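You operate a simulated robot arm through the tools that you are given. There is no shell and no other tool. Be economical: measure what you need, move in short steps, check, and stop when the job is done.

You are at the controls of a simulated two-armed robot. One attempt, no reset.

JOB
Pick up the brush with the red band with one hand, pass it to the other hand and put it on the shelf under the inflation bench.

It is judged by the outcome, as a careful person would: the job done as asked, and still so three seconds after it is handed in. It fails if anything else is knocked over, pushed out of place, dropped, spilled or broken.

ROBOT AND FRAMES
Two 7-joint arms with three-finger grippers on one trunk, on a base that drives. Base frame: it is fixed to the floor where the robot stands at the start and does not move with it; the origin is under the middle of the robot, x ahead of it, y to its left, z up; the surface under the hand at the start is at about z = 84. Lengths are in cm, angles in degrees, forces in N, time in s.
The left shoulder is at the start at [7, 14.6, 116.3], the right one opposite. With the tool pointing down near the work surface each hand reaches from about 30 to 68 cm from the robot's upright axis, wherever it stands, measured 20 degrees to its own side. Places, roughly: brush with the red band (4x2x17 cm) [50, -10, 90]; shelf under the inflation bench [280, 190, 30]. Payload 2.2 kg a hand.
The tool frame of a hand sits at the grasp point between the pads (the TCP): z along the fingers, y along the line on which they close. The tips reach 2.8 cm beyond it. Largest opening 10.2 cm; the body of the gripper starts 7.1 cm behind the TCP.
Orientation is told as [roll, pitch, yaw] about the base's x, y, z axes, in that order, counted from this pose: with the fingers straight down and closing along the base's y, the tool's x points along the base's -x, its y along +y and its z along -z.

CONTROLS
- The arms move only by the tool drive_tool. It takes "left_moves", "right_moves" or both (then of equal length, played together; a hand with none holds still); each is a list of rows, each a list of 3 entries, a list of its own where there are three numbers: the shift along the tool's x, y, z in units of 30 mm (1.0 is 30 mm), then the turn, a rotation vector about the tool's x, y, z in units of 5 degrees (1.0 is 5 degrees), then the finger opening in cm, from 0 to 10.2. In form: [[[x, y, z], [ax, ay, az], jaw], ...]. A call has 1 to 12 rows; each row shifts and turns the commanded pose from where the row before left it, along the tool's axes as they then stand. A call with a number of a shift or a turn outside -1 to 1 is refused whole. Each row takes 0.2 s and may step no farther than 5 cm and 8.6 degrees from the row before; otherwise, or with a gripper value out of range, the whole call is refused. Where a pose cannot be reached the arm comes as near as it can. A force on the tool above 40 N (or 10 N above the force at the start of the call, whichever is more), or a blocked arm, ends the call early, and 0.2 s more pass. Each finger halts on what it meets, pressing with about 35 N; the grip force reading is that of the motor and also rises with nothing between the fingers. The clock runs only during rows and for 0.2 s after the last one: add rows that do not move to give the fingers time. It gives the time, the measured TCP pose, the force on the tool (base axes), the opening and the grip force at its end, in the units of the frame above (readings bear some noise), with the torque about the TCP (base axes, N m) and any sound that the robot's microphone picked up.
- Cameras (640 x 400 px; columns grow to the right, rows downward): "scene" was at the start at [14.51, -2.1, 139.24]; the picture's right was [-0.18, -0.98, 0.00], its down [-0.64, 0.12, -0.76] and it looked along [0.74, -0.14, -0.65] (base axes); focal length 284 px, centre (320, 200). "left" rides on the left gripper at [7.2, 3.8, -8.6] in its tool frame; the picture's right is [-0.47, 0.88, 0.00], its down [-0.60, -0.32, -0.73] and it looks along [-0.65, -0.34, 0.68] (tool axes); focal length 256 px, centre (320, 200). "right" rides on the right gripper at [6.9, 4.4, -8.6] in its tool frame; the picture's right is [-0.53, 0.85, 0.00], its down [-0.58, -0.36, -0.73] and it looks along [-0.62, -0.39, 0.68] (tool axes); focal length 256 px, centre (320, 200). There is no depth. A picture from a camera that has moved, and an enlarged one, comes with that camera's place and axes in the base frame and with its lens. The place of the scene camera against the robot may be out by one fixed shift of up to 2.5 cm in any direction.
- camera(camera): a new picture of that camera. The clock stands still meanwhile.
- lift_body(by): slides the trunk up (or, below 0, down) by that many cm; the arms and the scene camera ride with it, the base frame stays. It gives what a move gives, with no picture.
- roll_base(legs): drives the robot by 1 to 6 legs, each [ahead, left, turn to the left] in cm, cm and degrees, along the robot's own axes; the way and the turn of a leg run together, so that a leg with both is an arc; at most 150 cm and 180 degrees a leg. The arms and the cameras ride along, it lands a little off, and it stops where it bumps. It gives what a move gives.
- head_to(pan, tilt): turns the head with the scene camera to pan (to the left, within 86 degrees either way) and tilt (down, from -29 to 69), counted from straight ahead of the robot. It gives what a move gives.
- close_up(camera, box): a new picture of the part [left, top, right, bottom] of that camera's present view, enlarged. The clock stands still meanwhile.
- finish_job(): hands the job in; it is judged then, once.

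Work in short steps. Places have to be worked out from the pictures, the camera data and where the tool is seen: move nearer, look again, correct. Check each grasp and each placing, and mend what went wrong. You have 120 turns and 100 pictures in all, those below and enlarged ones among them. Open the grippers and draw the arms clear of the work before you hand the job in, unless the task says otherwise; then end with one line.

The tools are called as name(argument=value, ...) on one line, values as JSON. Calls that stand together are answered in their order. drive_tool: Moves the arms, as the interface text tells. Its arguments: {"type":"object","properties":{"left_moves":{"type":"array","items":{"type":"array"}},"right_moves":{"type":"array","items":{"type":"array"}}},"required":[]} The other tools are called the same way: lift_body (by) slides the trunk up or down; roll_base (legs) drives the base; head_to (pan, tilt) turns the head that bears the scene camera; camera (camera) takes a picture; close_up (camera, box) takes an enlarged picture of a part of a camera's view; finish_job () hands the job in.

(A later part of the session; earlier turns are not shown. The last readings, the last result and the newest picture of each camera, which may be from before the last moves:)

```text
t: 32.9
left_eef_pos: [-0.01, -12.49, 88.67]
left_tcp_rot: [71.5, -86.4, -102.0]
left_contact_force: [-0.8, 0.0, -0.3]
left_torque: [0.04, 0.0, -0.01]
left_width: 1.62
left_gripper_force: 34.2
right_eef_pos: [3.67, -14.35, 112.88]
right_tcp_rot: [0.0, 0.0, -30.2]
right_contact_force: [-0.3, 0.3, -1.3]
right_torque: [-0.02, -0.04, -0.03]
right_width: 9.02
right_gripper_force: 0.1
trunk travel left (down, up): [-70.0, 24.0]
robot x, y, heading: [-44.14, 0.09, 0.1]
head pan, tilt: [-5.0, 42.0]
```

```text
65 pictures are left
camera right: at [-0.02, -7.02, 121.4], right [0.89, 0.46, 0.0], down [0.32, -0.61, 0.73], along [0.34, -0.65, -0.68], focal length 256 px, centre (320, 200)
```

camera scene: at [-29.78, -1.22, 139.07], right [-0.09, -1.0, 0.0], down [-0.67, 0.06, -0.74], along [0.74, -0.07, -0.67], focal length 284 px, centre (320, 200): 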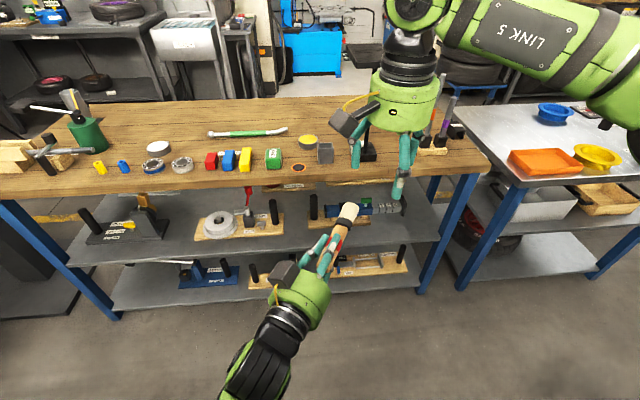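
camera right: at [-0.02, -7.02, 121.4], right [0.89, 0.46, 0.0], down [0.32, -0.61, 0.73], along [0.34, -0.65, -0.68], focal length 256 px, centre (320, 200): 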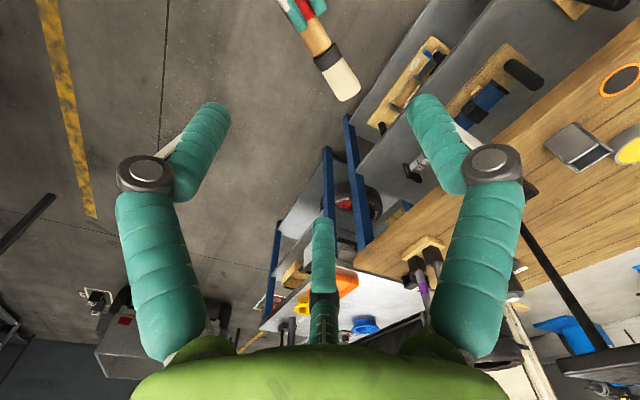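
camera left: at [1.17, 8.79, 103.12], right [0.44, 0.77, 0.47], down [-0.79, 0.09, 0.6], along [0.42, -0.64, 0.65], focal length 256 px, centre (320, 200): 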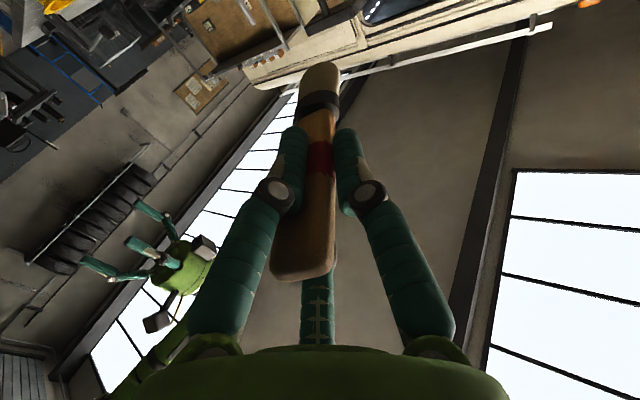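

The left hand stopped near its own limit but the brush is well placed. I'll lower the right hand to about (6,-18,103) for a closer estimate.

drive_tool(right_moves=[[[-0.32, -0.17, 0.83], [0, 0, 0], 9], [[-0.32, -0.17, 0.83], [0, 0, 0], 9], [[-0.32, -0.17, 0.83], [0, 0, 0], 9], [[-0.32, -0.17, 0.83], [0, 0, 0], 9]])

camera(camera="right")

camera(camera="scene")

```text
t: 33.9
left_eef_pos: [-0.27, -12.66, 88.49]
left_tcp_rot: [67.3, -86.4, -98.0]
left_contact_force: [-0.1, 0.1, -0.7]
left_torque: [0.03, 0.05, 0.0]
left_width: 1.63
left_gripper_force: 35.2
right_eef_pos: [5.96, -18.23, 102.94]
right_tcp_rot: [0.0, 0.1, -30.2]
right_contact_force: [0.1, -0.7, -0.4]
right_torque: [0.03, -0.01, 0.01]
right_width: 9.0
right_gripper_force: 0.0
trunk travel left (down, up): [-70.0, 24.0]
robot x, y, heading: [-44.37, -0.06, -0.2]
head pan, tilt: [-5.0, 42.0]
```

```text
64 pictures are left
camera right: at [2.1, -10.83, 111.42], right [0.89, 0.46, 0.0], down [0.32, -0.61, 0.73], along [0.34, -0.65, -0.68], focal length 256 px, centre (320, 200)
```

right: 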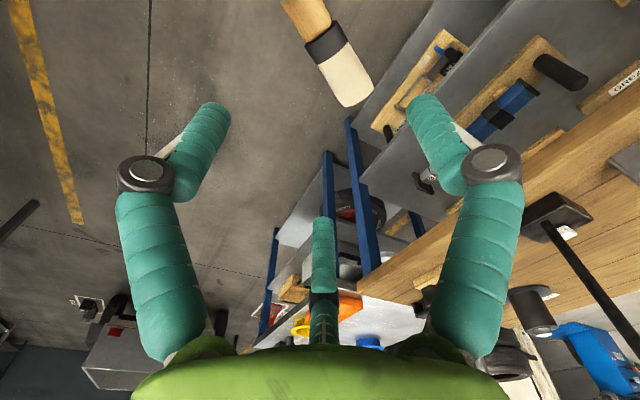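

```text
63 pictures are left
camera scene: at [-29.77, -1.33, 139.07], right [-0.09, -1.0, 0.0], down [-0.67, 0.06, -0.74], along [0.74, -0.07, -0.67], focal length 284 px, centre (320, 200)
```

scene: 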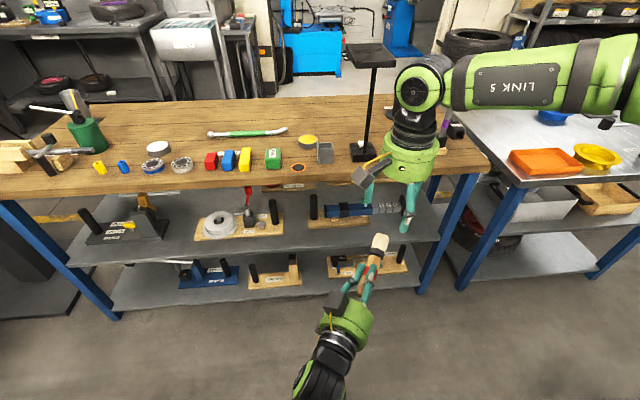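

From the right camera, the ferrule is about 6.7 cm and the bristle tip about 12 cm from the left TCP. The right hand is already nicely over the 8 cm point, offset as wanted. Descending to z 96 and looking again.

drive_tool(right_moves=[[[0, 0, 0.8], [0, 0, 0], 8.5], [[0, 0, 0.8], [0, 0, 0], 8.5], [[0, 0, 0.7], [0, 0, 0], 8.5]])

camera(camera="right")

close_up(camera="scene", box=[280, 120, 460, 320])

camera(camera="left")

```text
t: 34.7
left_eef_pos: [-0.32, -12.59, 88.42]
left_tcp_rot: [65.2, -86.4, -96.0]
left_contact_force: [0.5, 0.1, -0.9]
left_torque: [0.02, -0.01, -0.02]
left_width: 1.64
left_gripper_force: 35.0
right_eef_pos: [5.82, -17.9, 96.01]
right_tcp_rot: [0.0, 0.0, -30.3]
right_contact_force: [0.0, -0.1, 0.8]
right_torque: [-0.01, 0.02, -0.01]
right_width: 8.5
right_gripper_force: 0.0
trunk travel left (down, up): [-70.0, 24.0]
robot x, y, heading: [-44.39, -0.14, -0.2]
head pan, tilt: [-5.0, 42.0]
```

```text
62 pictures are left
camera right: at [2.14, -10.68, 104.46], right [0.89, 0.46, 0.0], down [0.32, -0.61, 0.73], along [0.34, -0.65, -0.68], focal length 256 px, centre (320, 200)
```

right: 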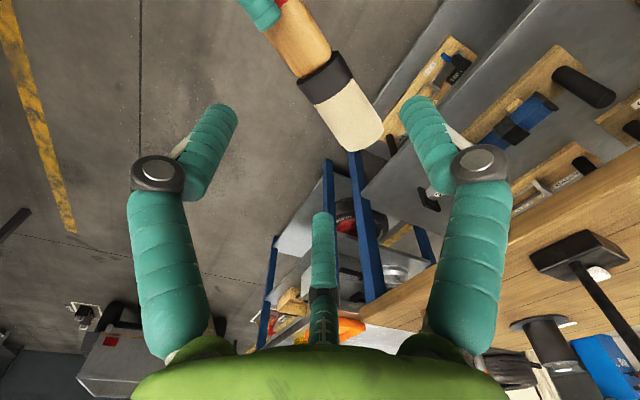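

```text
2.00 times, centred on (370, 220) of scene
camera zoom: at [-29.8, -1.28, 139.07], right [-0.09, -1.0, 0.0], down [-0.67, 0.06, -0.74], along [0.74, -0.07, -0.67], focal length 568 px, centre (220, 160)
```

zoom: 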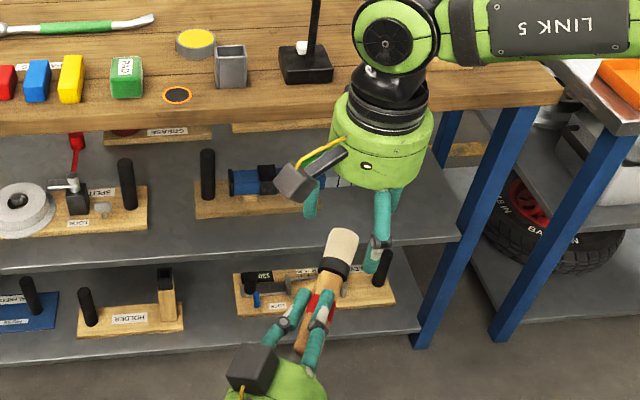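

```text
60 pictures are left
camera left: at [-5.65, -4.66, 81.71], right [0.45, 0.73, 0.51], down [-0.79, 0.06, 0.6], along [0.41, -0.68, 0.61], focal length 256 px, centre (320, 200)
```

left: 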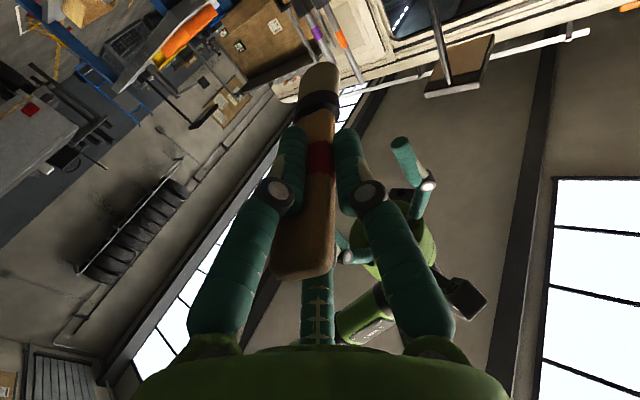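

The brush lies between the open right fingers with margin on both sides, and they clear the left fingertips. Descending to z≈89.6.

drive_tool(right_moves=[[[0, 0, 0.7], [0, 0, 0], 8.5], [[0, 0, 0.7], [0, 0, 0], 8.5], [[0, 0, 0.7], [0, 0, 0], 8.5]])

camera(camera="right")

close_up(camera="scene", box=[280, 140, 460, 320])

```text
t: 35.5
left_eef_pos: [-0.57, -12.68, 88.53]
left_tcp_rot: [63.8, -86.4, -94.6]
left_contact_force: [0.1, -0.2, -0.6]
left_torque: [0.01, 0.03, 0.03]
left_width: 1.62
left_gripper_force: 35.5
right_eef_pos: [5.09, -19.03, 90.38]
right_tcp_rot: [0.1, 0.1, -30.2]
right_contact_force: [0.2, -0.6, 0.3]
right_torque: [-0.03, -0.05, -0.02]
right_width: 8.5
right_gripper_force: 0.2
right hand out of reach, approached as far as the arm can: row 2, 3
trunk travel left (down, up): [-70.0, 24.0]
robot x, y, heading: [-44.56, 0.19, -0.5]
head pan, tilt: [-5.0, 42.0]
```

```text
59 pictures are left
camera right: at [1.3, -11.66, 98.9], right [0.89, 0.46, 0.0], down [0.31, -0.61, 0.73], along [0.34, -0.65, -0.68], focal length 256 px, centre (320, 200)
```

right: 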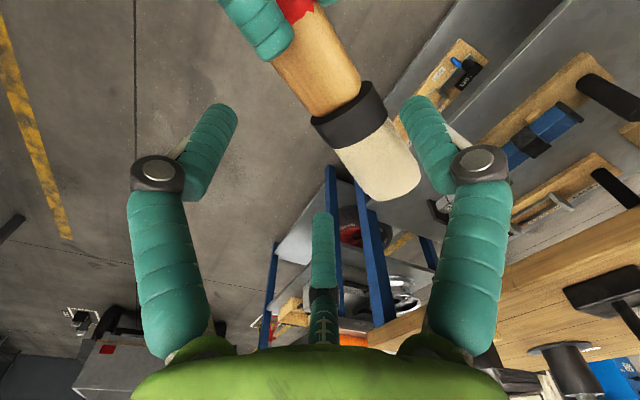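

```text
2.22 times, centred on (370, 230) of scene
camera zoom: at [-29.85, -1.29, 139.08], right [-0.09, -1.0, 0.0], down [-0.67, 0.06, -0.74], along [0.74, -0.07, -0.67], focal length 632 px, centre (209, 133)
```

zoom: 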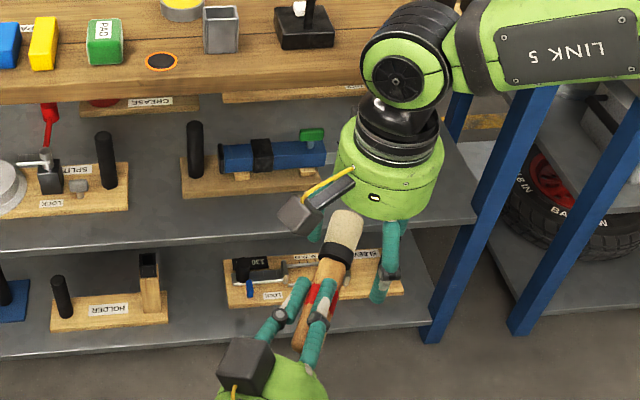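

The right hand stopped at its limit, about 2.5 cm to the side of the brush and slightly high. I'll bring the brush to it with the left hand: up 1.2 cm and across 2.4 cm.

drive_tool(left_moves=[[[-0.4, 0, 0], [0, 0, 0], 0.5], [[0, -0.4, 0], [0, 0, 0], 0.5], [[0, -0.4, 0], [0, 0, 0], 0.5]])

camera(camera="right")

close_up(camera="scene", box=[280, 140, 460, 320])

```text
t: 36.5
left_eef_pos: [-1.83, -13.11, 86.99]
left_tcp_rot: [65.5, -81.9, -97.5]
left_contact_force: [0.4, -0.4, 0.4]
left_torque: [0.02, 0.0, 0.01]
left_width: 1.63
left_gripper_force: 34.5
right_eef_pos: [5.12, -19.02, 90.32]
right_tcp_rot: [0.1, 0.0, -30.1]
right_contact_force: [-0.3, 0.5, 0.2]
right_torque: [-0.02, 0.01, 0.04]
right_width: 8.49
right_gripper_force: 0.1
trunk travel left (down, up): [-70.0, 24.0]
robot x, y, heading: [-44.09, -0.19, -0.0]
head pan, tilt: [-5.0, 42.0]
stopped in row 3 (left hand): the arm was blocked; the commanded pose is now the measured one
```

```text
57 pictures are left
camera right: at [1.3, -11.64, 98.93], right [0.89, 0.46, 0.0], down [0.31, -0.61, 0.73], along [0.34, -0.65, -0.68], focal length 256 px, centre (320, 200)
```

right: 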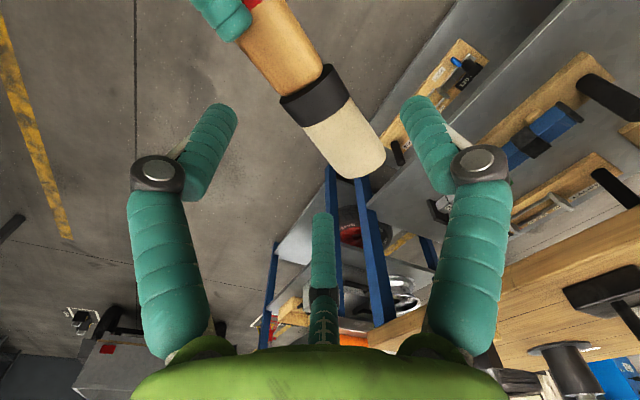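

```text
2.22 times, centred on (370, 230) of scene
camera zoom: at [-29.84, -1.27, 139.08], right [-0.09, -1.0, 0.0], down [-0.67, 0.06, -0.74], along [0.74, -0.07, -0.67], focal length 632 px, centre (209, 133)
```

zoom: 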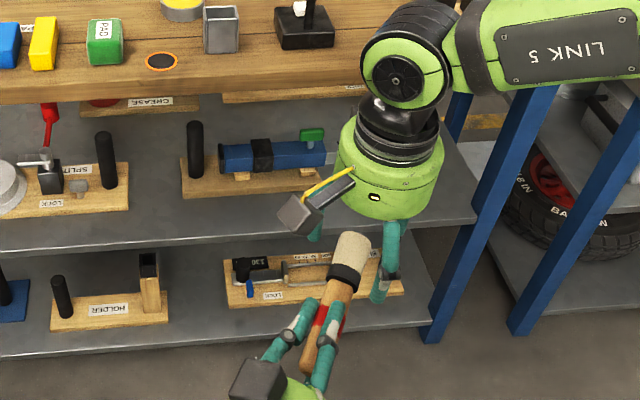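

The left arm is blocked against its own limits here, so this spot is too close in. I'll reset the geometry: right hand up and away with its yaw undone, then the left hand to y≈3, z≈100 pointing straight ahead, where both arms are comfortable.

drive_tool(right_moves=[[[0, 0, -1], [0, 0, 0], 8.5], [[0, 0, -1], [0, 0, 0], 8.5], [[0, 0, -1], [0, 0, 0], 8.5], [[0, -0.8, 0], [0, 0, -1], 8.5], [[0, -0.8, 0], [0, 0, -1], 8.5], [[0, -0.8, 0], [0, 0, -1], 8.5], [[0, -0.8, 0], [0, 0, -1], 8.5], [[0, -0.8, 0], [0, 0, -1], 8.5], [[0, -0.8, 0], [0, 0, -1], 8.5]])

drive_tool(left_moves=[[[-0.5, 0.867, -0.2], [0, 0, 0], 0.5], [[-0.5, 0.867, -0.2], [0, 0, 0], 0.5], [[-0.5, 0.867, -0.2], [0, 0, 0], 0.5], [[-0.5, 0.867, -0.2], [0, 0, 0], 0.5], [[-0.5, 0.867, -0.2], [0, 0, 0], 0.5], [[-0.5, 0.867, -0.2], [0, 0, 0], 0.5], [[-0.5, 0.867, -0.2], [0, 0, 0], 0.5]])

drive_tool(left_moves=[[[0, 0, 0], [-0.91, -0.1, -0.21], 0.5], [[0, 0, 0], [-0.91, -0.1, -0.21], 0.5], [[0, 0, 0], [-0.91, -0.1, -0.21], 0.5], [[0, 0, 0], [-0.91, -0.1, -0.21], 0.5], [[0, 0, 0], [-0.91, -0.1, -0.21], 0.5], [[0, 0, 0], [-0.91, -0.1, -0.21], 0.5], [[0, 0, 0], [-0.91, -0.1, -0.21], 0.5]])

camera(camera="scene")

```text
t: 38.5
left_eef_pos: [-1.97, -13.21, 87.01]
left_tcp_rot: [65.7, -81.9, -97.7]
left_contact_force: [-0.7, 0.0, -0.8]
left_torque: [-0.01, -0.01, 0.01]
left_width: 1.63
left_gripper_force: 35.3
right_eef_pos: [0.95, -32.62, 99.33]
right_tcp_rot: [0.1, -0.1, -0.1]
right_contact_force: [-0.8, -0.2, 0.2]
right_torque: [0.03, -0.01, 0.01]
right_width: 8.49
right_gripper_force: 0.0
trunk travel left (down, up): [-70.0, 24.0]
robot x, y, heading: [-44.74, -0.25, -0.3]
head pan, tilt: [-5.0, 42.0]
```

```text
t: 40.1
left_eef_pos: [4.18, 3.1, 100.05]
left_tcp_rot: [65.6, -82.1, -97.5]
left_contact_force: [0.1, -0.5, -0.9]
left_torque: [0.04, 0.05, -0.01]
left_width: 1.61
left_gripper_force: 34.7
right_eef_pos: [0.96, -32.42, 99.41]
right_tcp_rot: [0.0, 0.0, -0.3]
right_contact_force: [-0.2, -0.1, 0.3]
right_torque: [-0.04, 0.01, 0.01]
right_width: 8.51
right_gripper_force: 0.1
trunk travel left (down, up): [-70.0, 24.0]
robot x, y, heading: [-44.23, 0.29, -0.2]
head pan, tilt: [-5.0, 42.0]
```

```text
t: 41.6
left_eef_pos: [3.28, 4.07, 97.18]
left_tcp_rot: [99.6, -77.2, -106.0]
left_contact_force: [-0.4, 0.0, -0.6]
left_torque: [0.02, 0.06, 0.02]
left_width: 1.63
left_gripper_force: 35.3
right_eef_pos: [0.96, -32.5, 99.45]
right_tcp_rot: [0.1, -0.1, -0.1]
right_contact_force: [-0.5, 0.5, 0.6]
right_torque: [0.0, 0.0, 0.01]
right_width: 8.52
right_gripper_force: 0.1
trunk travel left (down, up): [-70.0, 24.0]
robot x, y, heading: [-44.36, 0.15, -0.3]
head pan, tilt: [-5.0, 42.0]
stopped in row 7 (left hand): the arm was blocked; the commanded pose is now the measured one
```

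```text
55 pictures are left
camera scene: at [-29.89, -1.28, 139.08], right [-0.09, -1.0, 0.0], down [-0.67, 0.06, -0.74], along [0.74, -0.07, -0.67], focal length 284 px, centre (320, 200)
```

scene: 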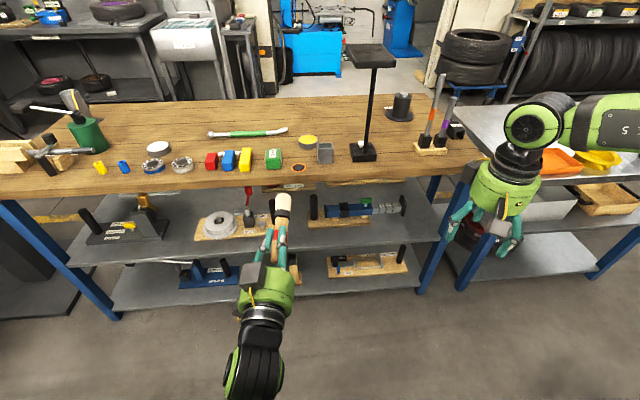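

The left hand came to rest pointing nearly straight ahead (yaw -6.6°, rolled 12°) with the brush level, which is good enough. Next I'll bring the right hand up and across toward the brush.

drive_tool(right_moves=[[[0, 0, -1], [0, 0, 0], 8.5], [[0, 0, -1], [0, 0, 0], 8.5], [[0, 0, -1], [0, 0, 0.5], 8.5], [[-0.33, 1, 0], [0, 0, 0.5], 8.5], [[-0.33, 1, 0], [0, 0, 0], 8.5], [[-0.33, 1, 0], [0, 0, 0], 8.5], [[-0.33, 1, 0], [0, 0, 0], 8.5], [[-0.33, 1, 0], [0, 0, 0], 8.5], [[-0.33, 1, 0], [0, 0, 0], 8.5], [[-0.33, 1, 0], [0, 0, 0], 8.5], [[-0.33, 1, 0], [0, 0, 0], 8.5]])

camera(camera="scene")

camera(camera="right")

```text
t: 44.0
left_eef_pos: [3.43, 4.33, 97.13]
left_tcp_rot: [99.7, -77.2, -106.1]
left_contact_force: [0.1, 1.0, -1.1]
left_torque: [0.01, 0.01, -0.02]
left_width: 1.63
left_gripper_force: 35.1
right_eef_pos: [6.01, -14.79, 107.77]
right_tcp_rot: [0.1, -0.1, -5.3]
right_contact_force: [-1.6, 0.2, 0.3]
right_torque: [-0.04, -0.04, 0.02]
right_width: 8.49
right_gripper_force: 0.1
right hand out of reach, approached as far as the arm can: row 9, 10, 11
trunk travel left (down, up): [-70.0, 24.0]
robot x, y, heading: [-44.45, -0.09, -0.0]
head pan, tilt: [-5.0, 42.0]
```

```text
54 pictures are left
camera scene: at [-29.78, -1.22, 139.07], right [-0.09, -1.0, 0.0], down [-0.67, 0.06, -0.74], along [0.74, -0.07, -0.67], focal length 284 px, centre (320, 200)
```

scene: 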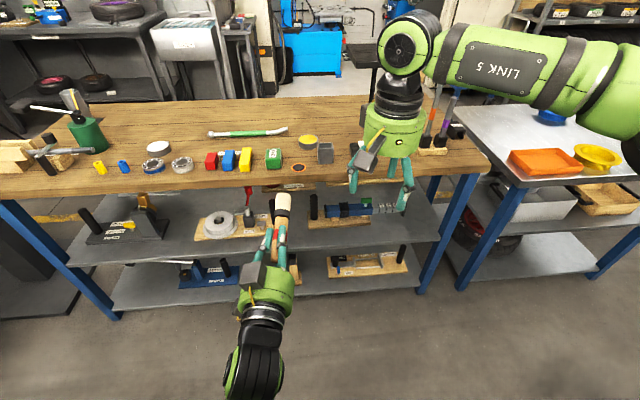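

```text
53 pictures are left
camera right: at [-0.53, -9.76, 116.26], right [0.61, 0.79, 0.0], down [0.54, -0.42, 0.73], along [0.58, -0.44, -0.68], focal length 256 px, centre (320, 200)
```

right: 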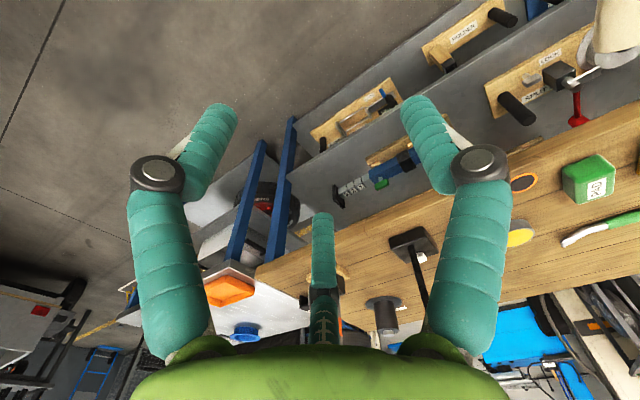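

The right hand can't cross further with its fingers pointing down, but tilting the fingers toward the left gains reach. I'll rotate it about its tool x so the fingers point nearly along +y and it can take the brush from the side.

drive_tool(right_moves=[[[0, -0.3, 0], [-1, 0, 0], 8.5], [[0, -0.3, 0], [-1, 0, 0], 8.5], [[0, -0.3, 0], [-1, 0, 0], 8.5], [[0, -0.3, 0], [-1, 0, 0], 8.5], [[0, 0, 0], [-1, 0, 0], 8.5], [[0, 0, 0], [-1, 0, 0], 8.5], [[0, 0, 0], [-1, 0, 0], 8.5], [[0, 0, 0], [-1, 0, 0], 8.5], [[0, 0, 0], [-1, 0, 0], 8.5], [[0, 0, 0], [-1, 0, 0], 8.5], [[0, 0, 0], [-1, 0, 0], 8.5], [[0, 0, 0], [-1, 0, 0], 8.5]])

camera(camera="scene")

```text
t: 46.6
left_eef_pos: [3.42, 4.15, 97.19]
left_tcp_rot: [99.6, -77.2, -106.0]
left_contact_force: [0.8, 0.9, -0.9]
left_torque: [0.0, -0.03, 0.0]
left_width: 1.62
left_gripper_force: 35.4
right_eef_pos: [5.7, -18.37, 107.38]
right_tcp_rot: [60.2, -0.1, -5.2]
right_contact_force: [-0.3, -0.2, 0.3]
right_torque: [0.0, 0.02, -0.03]
right_width: 8.51
right_gripper_force: 0.1
trunk travel left (down, up): [-70.0, 24.0]
robot x, y, heading: [-44.26, 0.29, -0.3]
head pan, tilt: [-5.0, 42.0]
```

```text
52 pictures are left
camera scene: at [-29.81, -1.32, 139.07], right [-0.09, -1.0, 0.0], down [-0.67, 0.06, -0.74], along [0.74, -0.07, -0.67], focal length 284 px, centre (320, 200)
```

scene: 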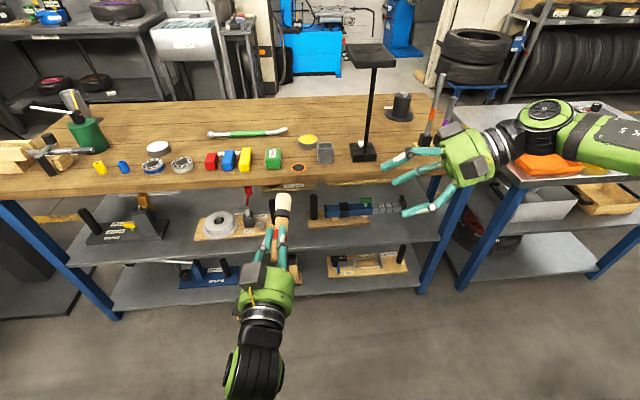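

That works, with 60° of tilt and plenty of freedom. I'll tilt 15° more and move to a standoff beside the brush at about (10.5,-6.7,98.8).

drive_tool(right_moves=[[[0, 0, 0], [-1, 0, 0], 8.5], [[0, 0, 0], [-1, 0, 0], 8.5], [[0, 0, 0], [-1, 0, 0], 8.5], [[-0.25, -0.35, 0.9], [0, 0, 0], 8.5], [[-0.25, -0.35, 0.9], [0, 0, 0], 8.5], [[-0.25, -0.35, 0.9], [0, 0, 0], 8.5], [[-0.25, -0.35, 0.9], [0, 0, 0], 8.5], [[-0.25, -0.35, 0.9], [0, 0, 0], 8.5]])

camera(camera="right")

camera(camera="scene")

```text
t: 48.4
left_eef_pos: [3.5, 4.35, 97.21]
left_tcp_rot: [99.6, -77.1, -106.1]
left_contact_force: [0.9, 0.8, 0.3]
left_torque: [0.02, 0.0, 0.0]
left_width: 1.63
left_gripper_force: 34.8
right_eef_pos: [2.38, -5.71, 113.51]
right_tcp_rot: [74.5, 0.1, -5.4]
right_contact_force: [0.1, -0.1, 0.9]
right_torque: [0.0, -0.02, -0.04]
right_width: 8.5
right_gripper_force: 0.1
right hand out of reach, approached as far as the arm can: row 1, 2, 3, 4, 5, 6, 7, 8
trunk travel left (down, up): [-70.0, 24.0]
robot x, y, heading: [-44.41, 0.07, -0.3]
head pan, tilt: [-5.0, 42.0]
```

```text
51 pictures are left
camera right: at [-5.2, -12.14, 119.93], right [0.56, 0.17, 0.81], down [0.5, -0.85, -0.16], along [0.67, 0.49, -0.56], focal length 256 px, centre (320, 200)
```

right: 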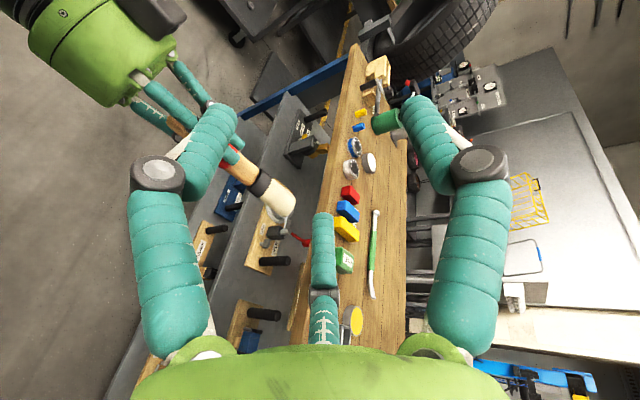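

```text
50 pictures are left
camera scene: at [-29.79, -1.14, 139.07], right [-0.09, -1.0, 0.0], down [-0.67, 0.06, -0.74], along [0.74, -0.07, -0.67], focal length 284 px, centre (320, 200)
```

scene: 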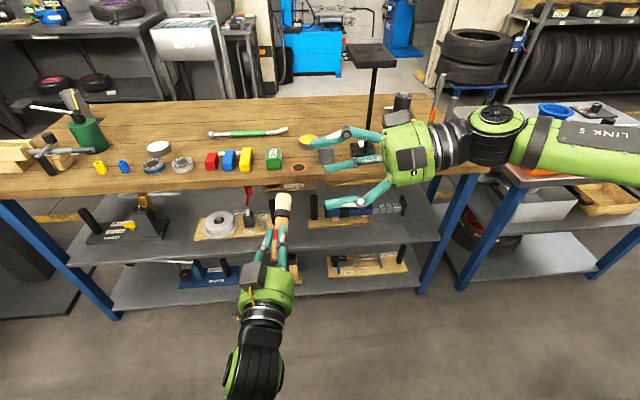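

The last bit of tilt drove the wrist into its limit. I'll back the tilt off to about 55° and try going forward and down in base terms.

drive_tool(right_moves=[[[0, 0, -0.5], [1, 0, 0], 8.5], [[0, 0, -0.5], [1, 0, 0], 8.5], [[0, 0, -0.5], [1, 0, 0], 8.5], [[0, 0, -0.5], [1, 0, 0], 8.5]])

drive_tool(right_moves=[[[-0.5, -0.7, 0.5], [0, 0, 0], 8.5], [[-0.5, -0.7, 0.5], [0, 0, 0], 8.5], [[-0.5, -0.7, 0.5], [0, 0, 0], 8.5], [[-0.5, -0.7, 0.5], [0, 0, 0], 8.5]])

```text
t: 49.4
left_eef_pos: [3.23, 4.22, 97.2]
left_tcp_rot: [99.8, -77.2, -106.1]
left_contact_force: [-1.2, 0.2, -1.4]
left_torque: [0.03, 0.03, 0.0]
left_width: 1.64
left_gripper_force: 35.5
right_eef_pos: [1.84, -11.31, 115.9]
right_tcp_rot: [55.0, -0.1, -5.1]
right_contact_force: [-0.1, 0.3, -0.7]
right_torque: [0.05, -0.02, -0.03]
right_width: 8.5
right_gripper_force: 0.1
trunk travel left (down, up): [-70.0, 24.0]
robot x, y, heading: [-44.19, 0.01, -0.1]
head pan, tilt: [-5.0, 42.0]
```

```text
t: 50.4
left_eef_pos: [3.46, 4.22, 97.1]
left_tcp_rot: [99.2, -77.2, -105.8]
left_contact_force: [0.2, 0.2, -0.7]
left_torque: [0.0, 0.01, -0.01]
left_width: 1.61
left_gripper_force: 34.8
right_eef_pos: [8.06, -11.89, 105.77]
right_tcp_rot: [55.1, 0.0, -5.2]
right_contact_force: [-0.1, 0.6, 0.6]
right_torque: [0.0, 0.03, 0.01]
right_width: 8.53
right_gripper_force: 0.1
trunk travel left (down, up): [-70.0, 24.0]
robot x, y, heading: [-44.31, -0.16, -0.1]
head pan, tilt: [-5.0, 42.0]
```

Plenty of freedom at 55°. I'll advance along the approach to a standoff about 8 cm short of the brush and look.

drive_tool(right_moves=[[[-0.22, 0.1, 0.89], [0, 0, 0], 8.5], [[-0.22, 0.1, 0.89], [0, 0, 0], 8.5], [[-0.22, 0.1, 0.89], [0, 0, 0], 8.5]])

camera(camera="right")

close_up(camera="scene", box=[210, 100, 430, 320])

```text
t: 51.2
left_eef_pos: [3.31, 4.28, 97.27]
left_tcp_rot: [99.8, -77.1, -106.2]
left_contact_force: [0.5, 0.3, -0.1]
left_torque: [0.01, 0.03, 0.0]
left_width: 1.64
left_gripper_force: 35.5
right_eef_pos: [9.66, -4.72, 102.9]
right_tcp_rot: [54.8, 0.1, -5.4]
right_contact_force: [0.0, -0.6, -0.1]
right_torque: [-0.03, 0.02, 0.02]
right_width: 8.48
right_gripper_force: 0.0
right hand out of reach, approached as far as the arm can: row 3
trunk travel left (down, up): [-70.0, 24.0]
robot x, y, heading: [-44.48, 0.09, 0.0]
head pan, tilt: [-5.0, 42.0]
```

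```text
49 pictures are left
camera right: at [2.28, -8.51, 111.42], right [0.58, 0.43, 0.69], down [0.5, -0.86, 0.12], along [0.65, 0.27, -0.71], focal length 256 px, centre (320, 200)
```

right: 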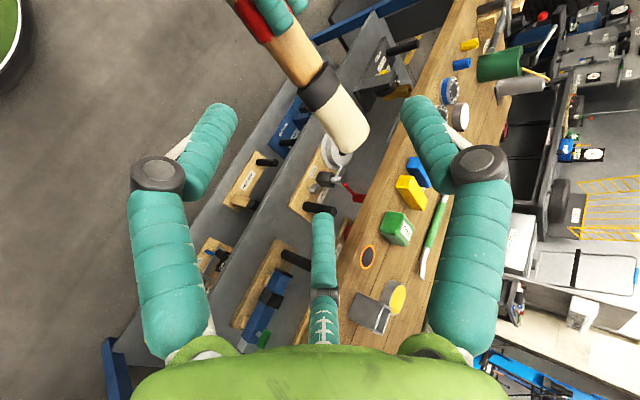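

```text
1.82 times, centred on (320, 210) of scene
camera zoom: at [-29.85, -1.15, 139.08], right [-0.09, -1.0, 0.0], down [-0.67, 0.06, -0.74], along [0.74, -0.07, -0.67], focal length 517 px, centre (320, 182)
```

zoom: 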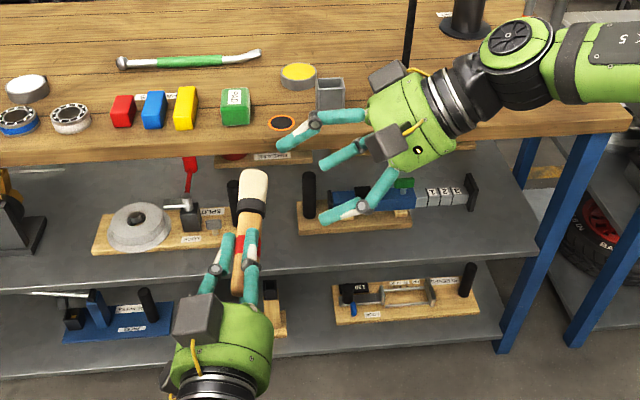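

The right arm is limited crossing centre, but it does reach (9.7,-4.7,103). So I'll bring the brush to that place instead: back the right hand off and yaw it to -30°, then turn the left hand back to about yaw -30°, where it moved freely.

drive_tool(right_moves=[[[0, 0, -1], [0, 0, 0], 8.5], [[0, 0, -1], [0, 0, 0], 8.5], [[0, 0, -1], [0, 0, 0], 8.5], [[0, 0, 0], [0, -0.819, 0.574], 8.5], [[0, 0, 0], [0, -0.819, 0.574], 8.5], [[0, 0, 0], [0, -0.819, 0.574], 8.5], [[0, 0, 0], [0, -0.819, 0.574], 8.5], [[0, 0, 0], [0, -0.819, 0.574], 8.5]])

drive_tool(left_moves=[[[0, 0, 0], [0.9, 0, 0], 0.5], [[0, 0, 0], [0.9, 0, 0], 0.5], [[0, 0, 0], [0.9, 0, 0], 0.5], [[0, 0, 0], [0.9, 0, 0], 0.5], [[0, 0, 0], [0.9, 0, 0], 0.5]])

```text
t: 53.0
left_eef_pos: [3.43, 4.27, 97.27]
left_tcp_rot: [99.6, -77.1, -106.2]
left_contact_force: [-0.4, 0.4, 0.1]
left_torque: [0.02, 0.06, -0.02]
left_width: 1.63
left_gripper_force: 34.7
right_eef_pos: [8.93, -12.13, 108.11]
right_tcp_rot: [55.1, 0.1, -30.3]
right_contact_force: [0.4, 0.1, 0.0]
right_torque: [0.0, -0.02, -0.02]
right_width: 8.5
right_gripper_force: 0.1
trunk travel left (down, up): [-70.0, 24.0]
robot x, y, heading: [-44.39, 0.03, -0.2]
head pan, tilt: [-5.0, 42.0]
```

```text
t: 54.2
left_eef_pos: [3.41, 4.2, 97.29]
left_tcp_rot: [76.9, -77.4, -106.1]
left_contact_force: [-0.3, 0.2, -1.0]
left_torque: [0.04, 0.0, -0.05]
left_width: 1.59
left_gripper_force: 34.5
right_eef_pos: [8.93, -12.19, 108.14]
right_tcp_rot: [55.0, -0.1, -30.1]
right_contact_force: [0.4, 0.0, 0.2]
right_torque: [0.01, 0.0, 0.01]
right_width: 8.51
right_gripper_force: 0.0
trunk travel left (down, up): [-70.0, 24.0]
robot x, y, heading: [-44.29, 0.34, -0.3]
head pan, tilt: [-5.0, 42.0]
```

Left now points along (0.87,-0.48,-0.05) and matches the right hand's yaw. I'll back the right hand off a little more, then bring the brush to about (3.9,-4.9,105.7) in front of it.

drive_tool(right_moves=[[[0, 0, -0.7], [0, 0, 0], 8.5], [[0, 0, -0.7], [0, 0, 0], 8.5]])

drive_tool(left_moves=[[[-0.84, -0.475, 0.37], [0, 0, 0], 0.5], [[-0.84, -0.475, 0.37], [0, 0, 0], 0.5], [[-0.84, -0.475, 0.37], [0, 0, 0], 0.5], [[-0.84, -0.475, 0.37], [0, 0, 0], 0.5]])

camera(camera="right")

camera(camera="scene")

```text
t: 54.8
left_eef_pos: [3.11, 4.23, 97.23]
left_tcp_rot: [77.4, -77.2, -106.4]
left_contact_force: [-0.9, -0.6, -0.6]
left_torque: [0.02, 0.01, 0.0]
left_width: 1.62
left_gripper_force: 34.9
right_eef_pos: [7.2, -15.33, 110.57]
right_tcp_rot: [55.0, 0.0, -30.2]
right_contact_force: [-0.2, -0.5, 0.8]
right_torque: [0.04, -0.02, -0.02]
right_width: 8.51
right_gripper_force: 0.0
trunk travel left (down, up): [-70.0, 24.0]
robot x, y, heading: [-44.29, 0.06, -0.2]
head pan, tilt: [-5.0, 42.0]
```

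```text
t: 55.8
left_eef_pos: [3.87, -5.04, 105.68]
left_tcp_rot: [77.1, -77.2, -106.0]
left_contact_force: [-0.1, 0.5, -0.2]
left_torque: [0.03, 0.05, 0.03]
left_width: 1.64
left_gripper_force: 34.6
right_eef_pos: [7.3, -15.32, 110.53]
right_tcp_rot: [55.1, 0.0, -30.2]
right_contact_force: [0.5, -0.4, -0.2]
right_torque: [-0.01, 0.01, 0.0]
right_width: 8.51
right_gripper_force: 0.0
trunk travel left (down, up): [-70.0, 24.0]
robot x, y, heading: [-44.46, 0.15, -0.2]
head pan, tilt: [-5.0, 42.0]
```

```text
47 pictures are left
camera right: at [-0.97, -15.77, 118.93], right [0.71, 0.15, 0.69], down [0.09, -0.99, 0.12], along [0.7, -0.02, -0.71], focal length 256 px, centre (320, 200)
```

right: 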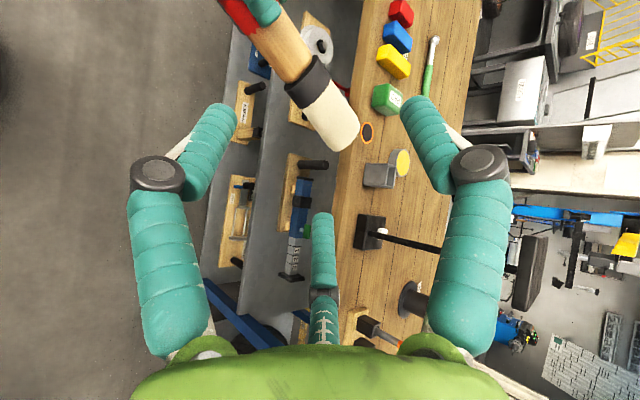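

```text
46 pictures are left
camera scene: at [-29.82, -1.43, 139.07], right [-0.09, -1.0, 0.0], down [-0.67, 0.06, -0.74], along [0.74, -0.07, -0.67], focal length 284 px, centre (320, 200)
```

scene: 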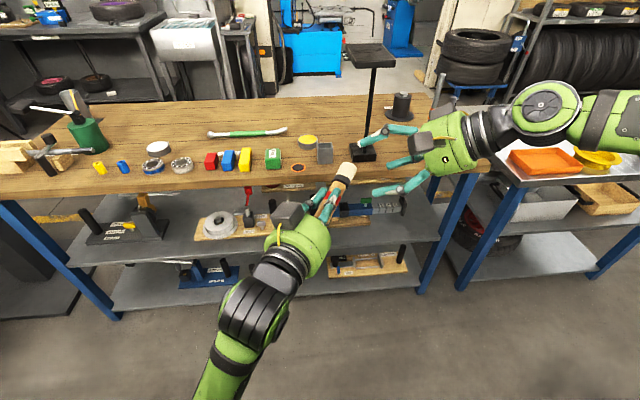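

In the right tool frame, the brush lies along tool x at y≈0, z≈8.9, with the ferrule at x≈1.2 — well aligned. I'll shift 1.2 cm so the brush enters mid-gap and advance 7.9 cm.

drive_tool(right_moves=[[[-0.1, -0.4, 0], [0, 0, 0], 8.5], [[0, 0, 0.88], [0, 0, 0], 8.5], [[0, 0, 0.88], [0, 0, 0], 8.5], [[0, 0, 0.88], [0, 0, 0], 8.5]])

camera(camera="right")

close_up(camera="scene", box=[250, 100, 450, 260])

```text
t: 56.8
left_eef_pos: [3.96, -4.88, 105.67]
left_tcp_rot: [77.0, -77.3, -105.9]
left_contact_force: [-0.5, 0.0, -1.3]
left_torque: [0.01, 0.04, 0.0]
left_width: 1.62
left_gripper_force: 35.0
right_eef_pos: [10.66, -10.11, 104.94]
right_tcp_rot: [55.0, 0.0, -30.2]
right_contact_force: [0.0, 0.2, 0.2]
right_torque: [0.01, 0.02, 0.03]
right_width: 8.47
right_gripper_force: 0.1
trunk travel left (down, up): [-70.0, 24.0]
robot x, y, heading: [-44.01, 0.04, -0.1]
head pan, tilt: [-5.0, 42.0]
```

```text
45 pictures are left
camera right: at [2.32, -10.55, 113.36], right [0.71, 0.15, 0.69], down [0.09, -0.99, 0.12], along [0.7, -0.02, -0.71], focal length 256 px, centre (320, 200)
```

right: 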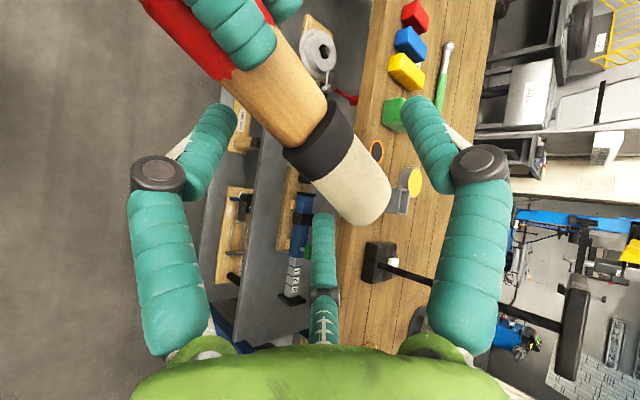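

```text
2.50 times, centred on (350, 180) of scene
camera zoom: at [-29.72, -1.22, 139.06], right [-0.09, -1.0, 0.0], down [-0.67, 0.06, -0.74], along [0.74, -0.07, -0.67], focal length 710 px, centre (245, 250)
```

zoom: 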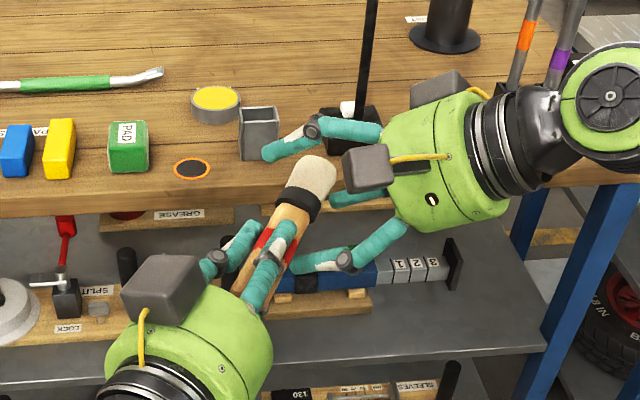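

Brush is at tool (≈0 at grip, y +1.05, z +0.85), exactly in the gap. I'll centre it and close the right hand.

drive_tool(right_moves=[[[0, 0.17, 0], [0, 0, 0], 7], [[0, 0.17, 0], [0, 0, 0], 5], [[0, 0, 0], [0, 0, 0], 3.5], [[0, 0, 0], [0, 0, 0], 2.0], [[0, 0, 0], [0, 0, 0], 0.5], [[0, 0, 0], [0, 0, 0], 0.5], [[0, 0, 0], [0, 0, 0], 0.5]])

camera(camera="right")

close_up(camera="scene", box=[250, 100, 450, 260])

```text
t: 58.4
left_eef_pos: [4.13, -4.72, 105.91]
left_tcp_rot: [78.6, -77.1, -107.3]
left_contact_force: [1.8, 13.4, 13.5]
left_torque: [-0.64, -1.04, 1.31]
left_width: 1.63
left_gripper_force: 35.0
right_eef_pos: [10.72, -9.83, 105.6]
right_tcp_rot: [54.8, 0.2, -30.3]
right_contact_force: [-2.7, -13.4, -13.4]
right_torque: [0.01, 0.13, -0.28]
right_width: 4.84
right_gripper_force: 34.8
trunk travel left (down, up): [-70.0, 24.0]
robot x, y, heading: [-44.24, 0.15, 0.0]
head pan, tilt: [-5.0, 42.0]
```

```text
43 pictures are left
camera right: at [2.49, -10.22, 113.99], right [0.71, 0.15, 0.69], down [0.09, -0.99, 0.12], along [0.7, -0.02, -0.71], focal length 256 px, centre (320, 200)
```

right: 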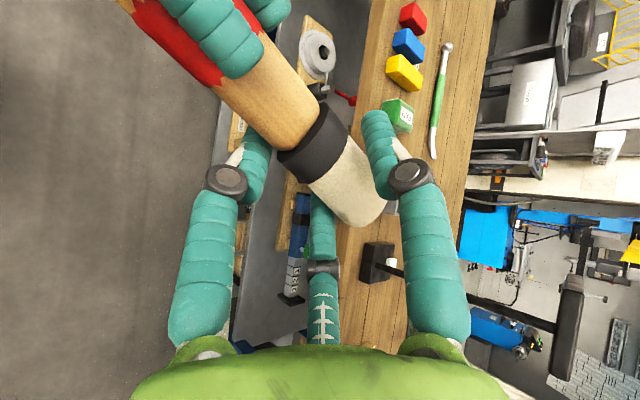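

```text
2.50 times, centred on (350, 180) of scene
camera zoom: at [-29.82, -1.26, 139.07], right [-0.09, -1.0, 0.0], down [-0.67, 0.06, -0.74], along [0.74, -0.07, -0.67], focal length 710 px, centre (245, 250)
```

zoom: 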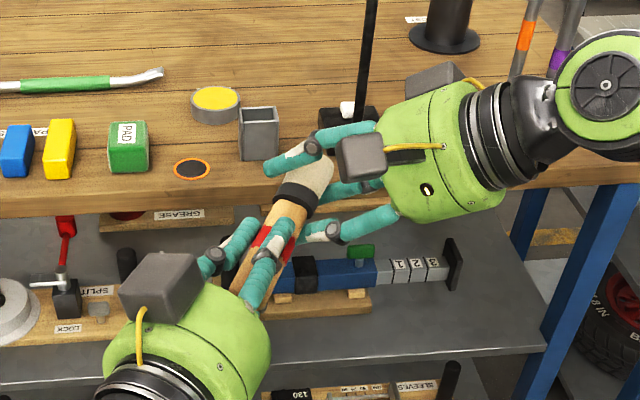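

The right hand stopped at 4.84 cm with about 19 N pushing it along -y of its tool, so it sits off-centre on the brush. I'll shift it by small steps in -y while closing and watch force and width.

drive_tool(right_moves=[[[0, -0.15, 0], [0, 0, 0], 0.5], [[0, 0, 0], [0, 0, 0], 0.5]])

```text
t: 59.0
left_eef_pos: [3.88, -4.81, 105.87]
left_tcp_rot: [77.5, -77.4, -106.5]
left_contact_force: [-0.9, 7.6, 9.2]
left_torque: [-0.71, -1.1, 0.95]
left_width: 1.65
left_gripper_force: 34.9
right_eef_pos: [10.57, -9.99, 105.5]
right_tcp_rot: [55.1, 0.1, -30.2]
right_contact_force: [0.8, -8.3, -10.1]
right_torque: [0.27, 0.46, -0.53]
right_width: 4.8
right_gripper_force: 34.8
trunk travel left (down, up): [-70.0, 24.0]
robot x, y, heading: [-44.02, 0.11, -0.4]
head pan, tilt: [-5.0, 42.0]
```

drive_tool(right_moves=[[[0, -0.15, 0], [0, 0, 0], 0.5], [[0, -0.05, 0], [0, 0, 0], 0.5], [[0, 0, 0], [0, 0, 0], 0.5]])

camera(camera="left")

close_up(camera="right", box=[160, 40, 480, 260])

```text
t: 59.8
left_eef_pos: [3.87, -5.11, 105.54]
left_tcp_rot: [75.9, -77.3, -105.1]
left_contact_force: [-11.1, -4.6, -3.1]
left_torque: [-0.49, -0.74, -0.38]
left_width: 1.64
left_gripper_force: 34.4
right_eef_pos: [10.48, -10.18, 105.06]
right_tcp_rot: [55.3, 0.0, -30.3]
right_contact_force: [10.7, 5.0, 0.8]
right_torque: [0.54, 0.92, -0.48]
right_width: 4.83
right_gripper_force: 35.2
trunk travel left (down, up): [-70.0, 24.0]
robot x, y, heading: [-44.49, 0.33, -0.3]
head pan, tilt: [-5.0, 42.0]
```

```text
41 pictures are left
camera left: at [-1.4, 3.74, 99.83], right [0.4, 0.65, 0.64], down [-0.83, -0.04, 0.56], along [0.39, -0.76, 0.52], focal length 256 px, centre (320, 200)
```

left: 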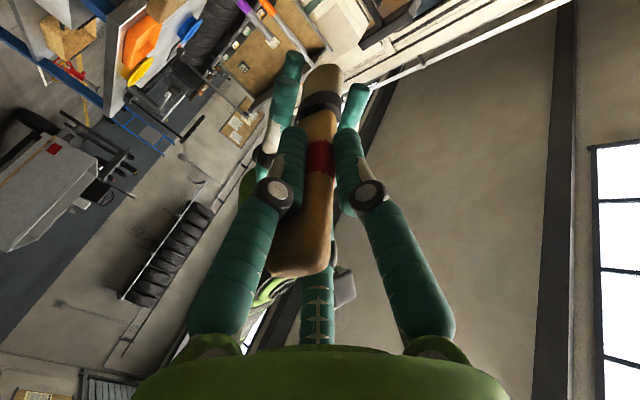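

```text
1.82 times, centred on (320, 150) of right
camera zoom: at [2.16, -10.64, 113.51], right [0.7, 0.15, 0.7], down [0.09, -0.99, 0.12], along [0.71, -0.02, -0.71], focal length 465 px, centre (320, 291)
```

zoom: 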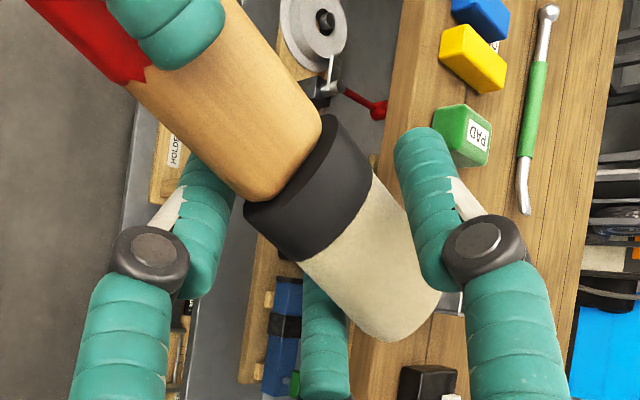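

The right hand does clamp the brush, but diagonally: its closing axis is 43° off the brush's faces. I'll open, back off, roll the left hand about 43° so the faces align, and re-grip cleanly.

drive_tool(right_moves=[[[0, 0, 0], [0, 0, 0], 5.5], [[0, -0.2, 0], [0, 0, 0], 8.5], [[0, 0, 0], [0, 0, 0], 8.5], [[0, 0, -0.8], [0, 0, 0], 8.5], [[0, 0, -0.8], [0, 0, 0], 8.5], [[0, 0, -0.8], [0, 0, 0], 8.5]])

drive_tool(left_moves=[[[0, 0, 0], [0, 0, 1], 0.5], [[0, 0, 0], [0, 0, 1], 0.5], [[0, 0, 0], [0, 0, 1], 0.5], [[0, 0, 0], [0, 0, 1], 0.5], [[0, 0, 0], [0, 0, 1], 0.5], [[0, 0, 0], [0, 0, 1], 0.5], [[0, 0, 0], [0, 0, 1], 0.5], [[0, 0, 0], [0, 0, 1], 0.5], [[0, 0, 0], [0, 0, 0.6], 0.5]])

camera(camera="right")

```text
t: 61.2
left_eef_pos: [3.83, -4.9, 105.76]
left_tcp_rot: [77.5, -77.2, -106.3]
left_contact_force: [-0.6, 1.0, -0.7]
left_torque: [0.01, 0.03, 0.0]
left_width: 1.61
left_gripper_force: 35.2
right_eef_pos: [7.18, -15.8, 108.62]
right_tcp_rot: [55.1, 0.0, -30.3]
right_contact_force: [-0.4, -0.1, -0.5]
right_torque: [0.0, -0.01, 0.02]
right_width: 8.5
right_gripper_force: 0.1
trunk travel left (down, up): [-70.0, 24.0]
robot x, y, heading: [-44.02, -0.14, -0.3]
head pan, tilt: [-5.0, 42.0]
```

```text
t: 63.2
left_eef_pos: [3.92, -4.83, 105.63]
left_tcp_rot: [86.6, -34.4, -116.7]
left_contact_force: [-0.5, -0.6, 0.0]
left_torque: [0.01, 0.04, 0.02]
left_width: 1.64
left_gripper_force: 35.4
right_eef_pos: [7.34, -15.7, 108.45]
right_tcp_rot: [55.1, 0.0, -30.2]
right_contact_force: [-0.2, -0.3, 0.1]
right_torque: [-0.01, 0.0, 0.0]
right_width: 8.49
right_gripper_force: 0.1
trunk travel left (down, up): [-70.0, 24.0]
robot x, y, heading: [-44.27, 0.05, -0.3]
head pan, tilt: [-5.0, 42.0]
```

```text
39 pictures are left
camera right: at [-0.97, -16.12, 116.96], right [0.71, 0.15, 0.69], down [0.09, -0.99, 0.12], along [0.7, -0.02, -0.71], focal length 256 px, centre (320, 200)
```

right: 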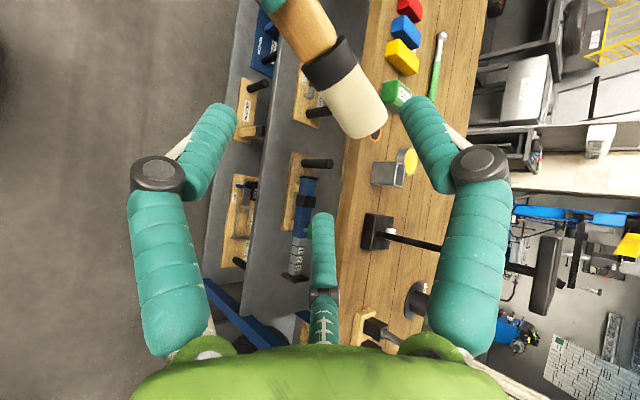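

Now the closing axes match to within 2°. The brush sits at tool (1.7 ferrule, y 1.85, z 8.3), so I'll re-approach with the brush 1.2 cm to +y and then close on it with it at about +0.5.

drive_tool(right_moves=[[[0, 0.22, 0], [0, 0, 0], 8.5], [[0, 0, 0.83], [0, 0, 0], 8.5], [[0, 0, 0.83], [0, 0, 0], 8.5], [[0, 0, 0.83], [0, 0, 0], 8.5], [[0, 0.1, 0], [0, 0, 0], 6], [[0, 0.1, 0], [0, 0, 0], 4.5], [[0, 0, 0], [0, 0, 0], 3], [[0, 0, 0], [0, 0, 0], 1.5], [[0, 0, 0], [0, 0, 0], 0.5], [[0, 0, 0], [0, 0, 0], 0.5]])

camera(camera="right")

```text
t: 65.4
left_eef_pos: [3.98, -4.73, 105.59]
left_tcp_rot: [86.5, -34.4, -116.6]
left_contact_force: [21.6, -6.1, 0.1]
left_torque: [-0.26, -0.51, 0.44]
left_width: 1.59
left_gripper_force: 35.5
right_eef_pos: [10.54, -9.74, 105.32]
right_tcp_rot: [54.8, 0.4, -29.8]
right_contact_force: [-21.1, 6.6, -0.2]
right_torque: [0.17, 0.37, 0.21]
right_width: 4.23
right_gripper_force: 35.3
trunk travel left (down, up): [-70.0, 24.0]
robot x, y, heading: [-44.44, 0.23, -0.1]
head pan, tilt: [-5.0, 42.0]
```

```text
38 pictures are left
camera right: at [2.26, -10.2, 113.71], right [0.71, 0.15, 0.69], down [0.1, -0.99, 0.12], along [0.7, -0.02, -0.71], focal length 256 px, centre (320, 200)
```

right: 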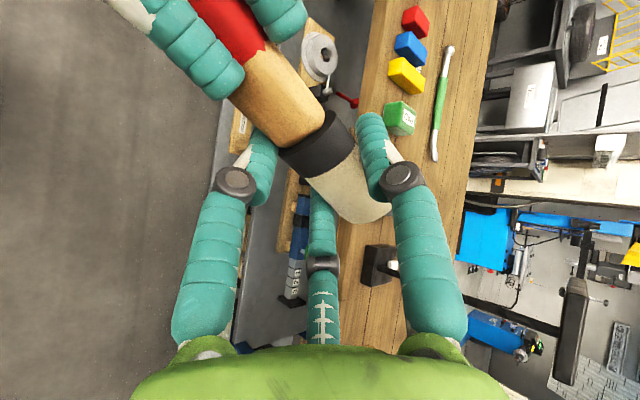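

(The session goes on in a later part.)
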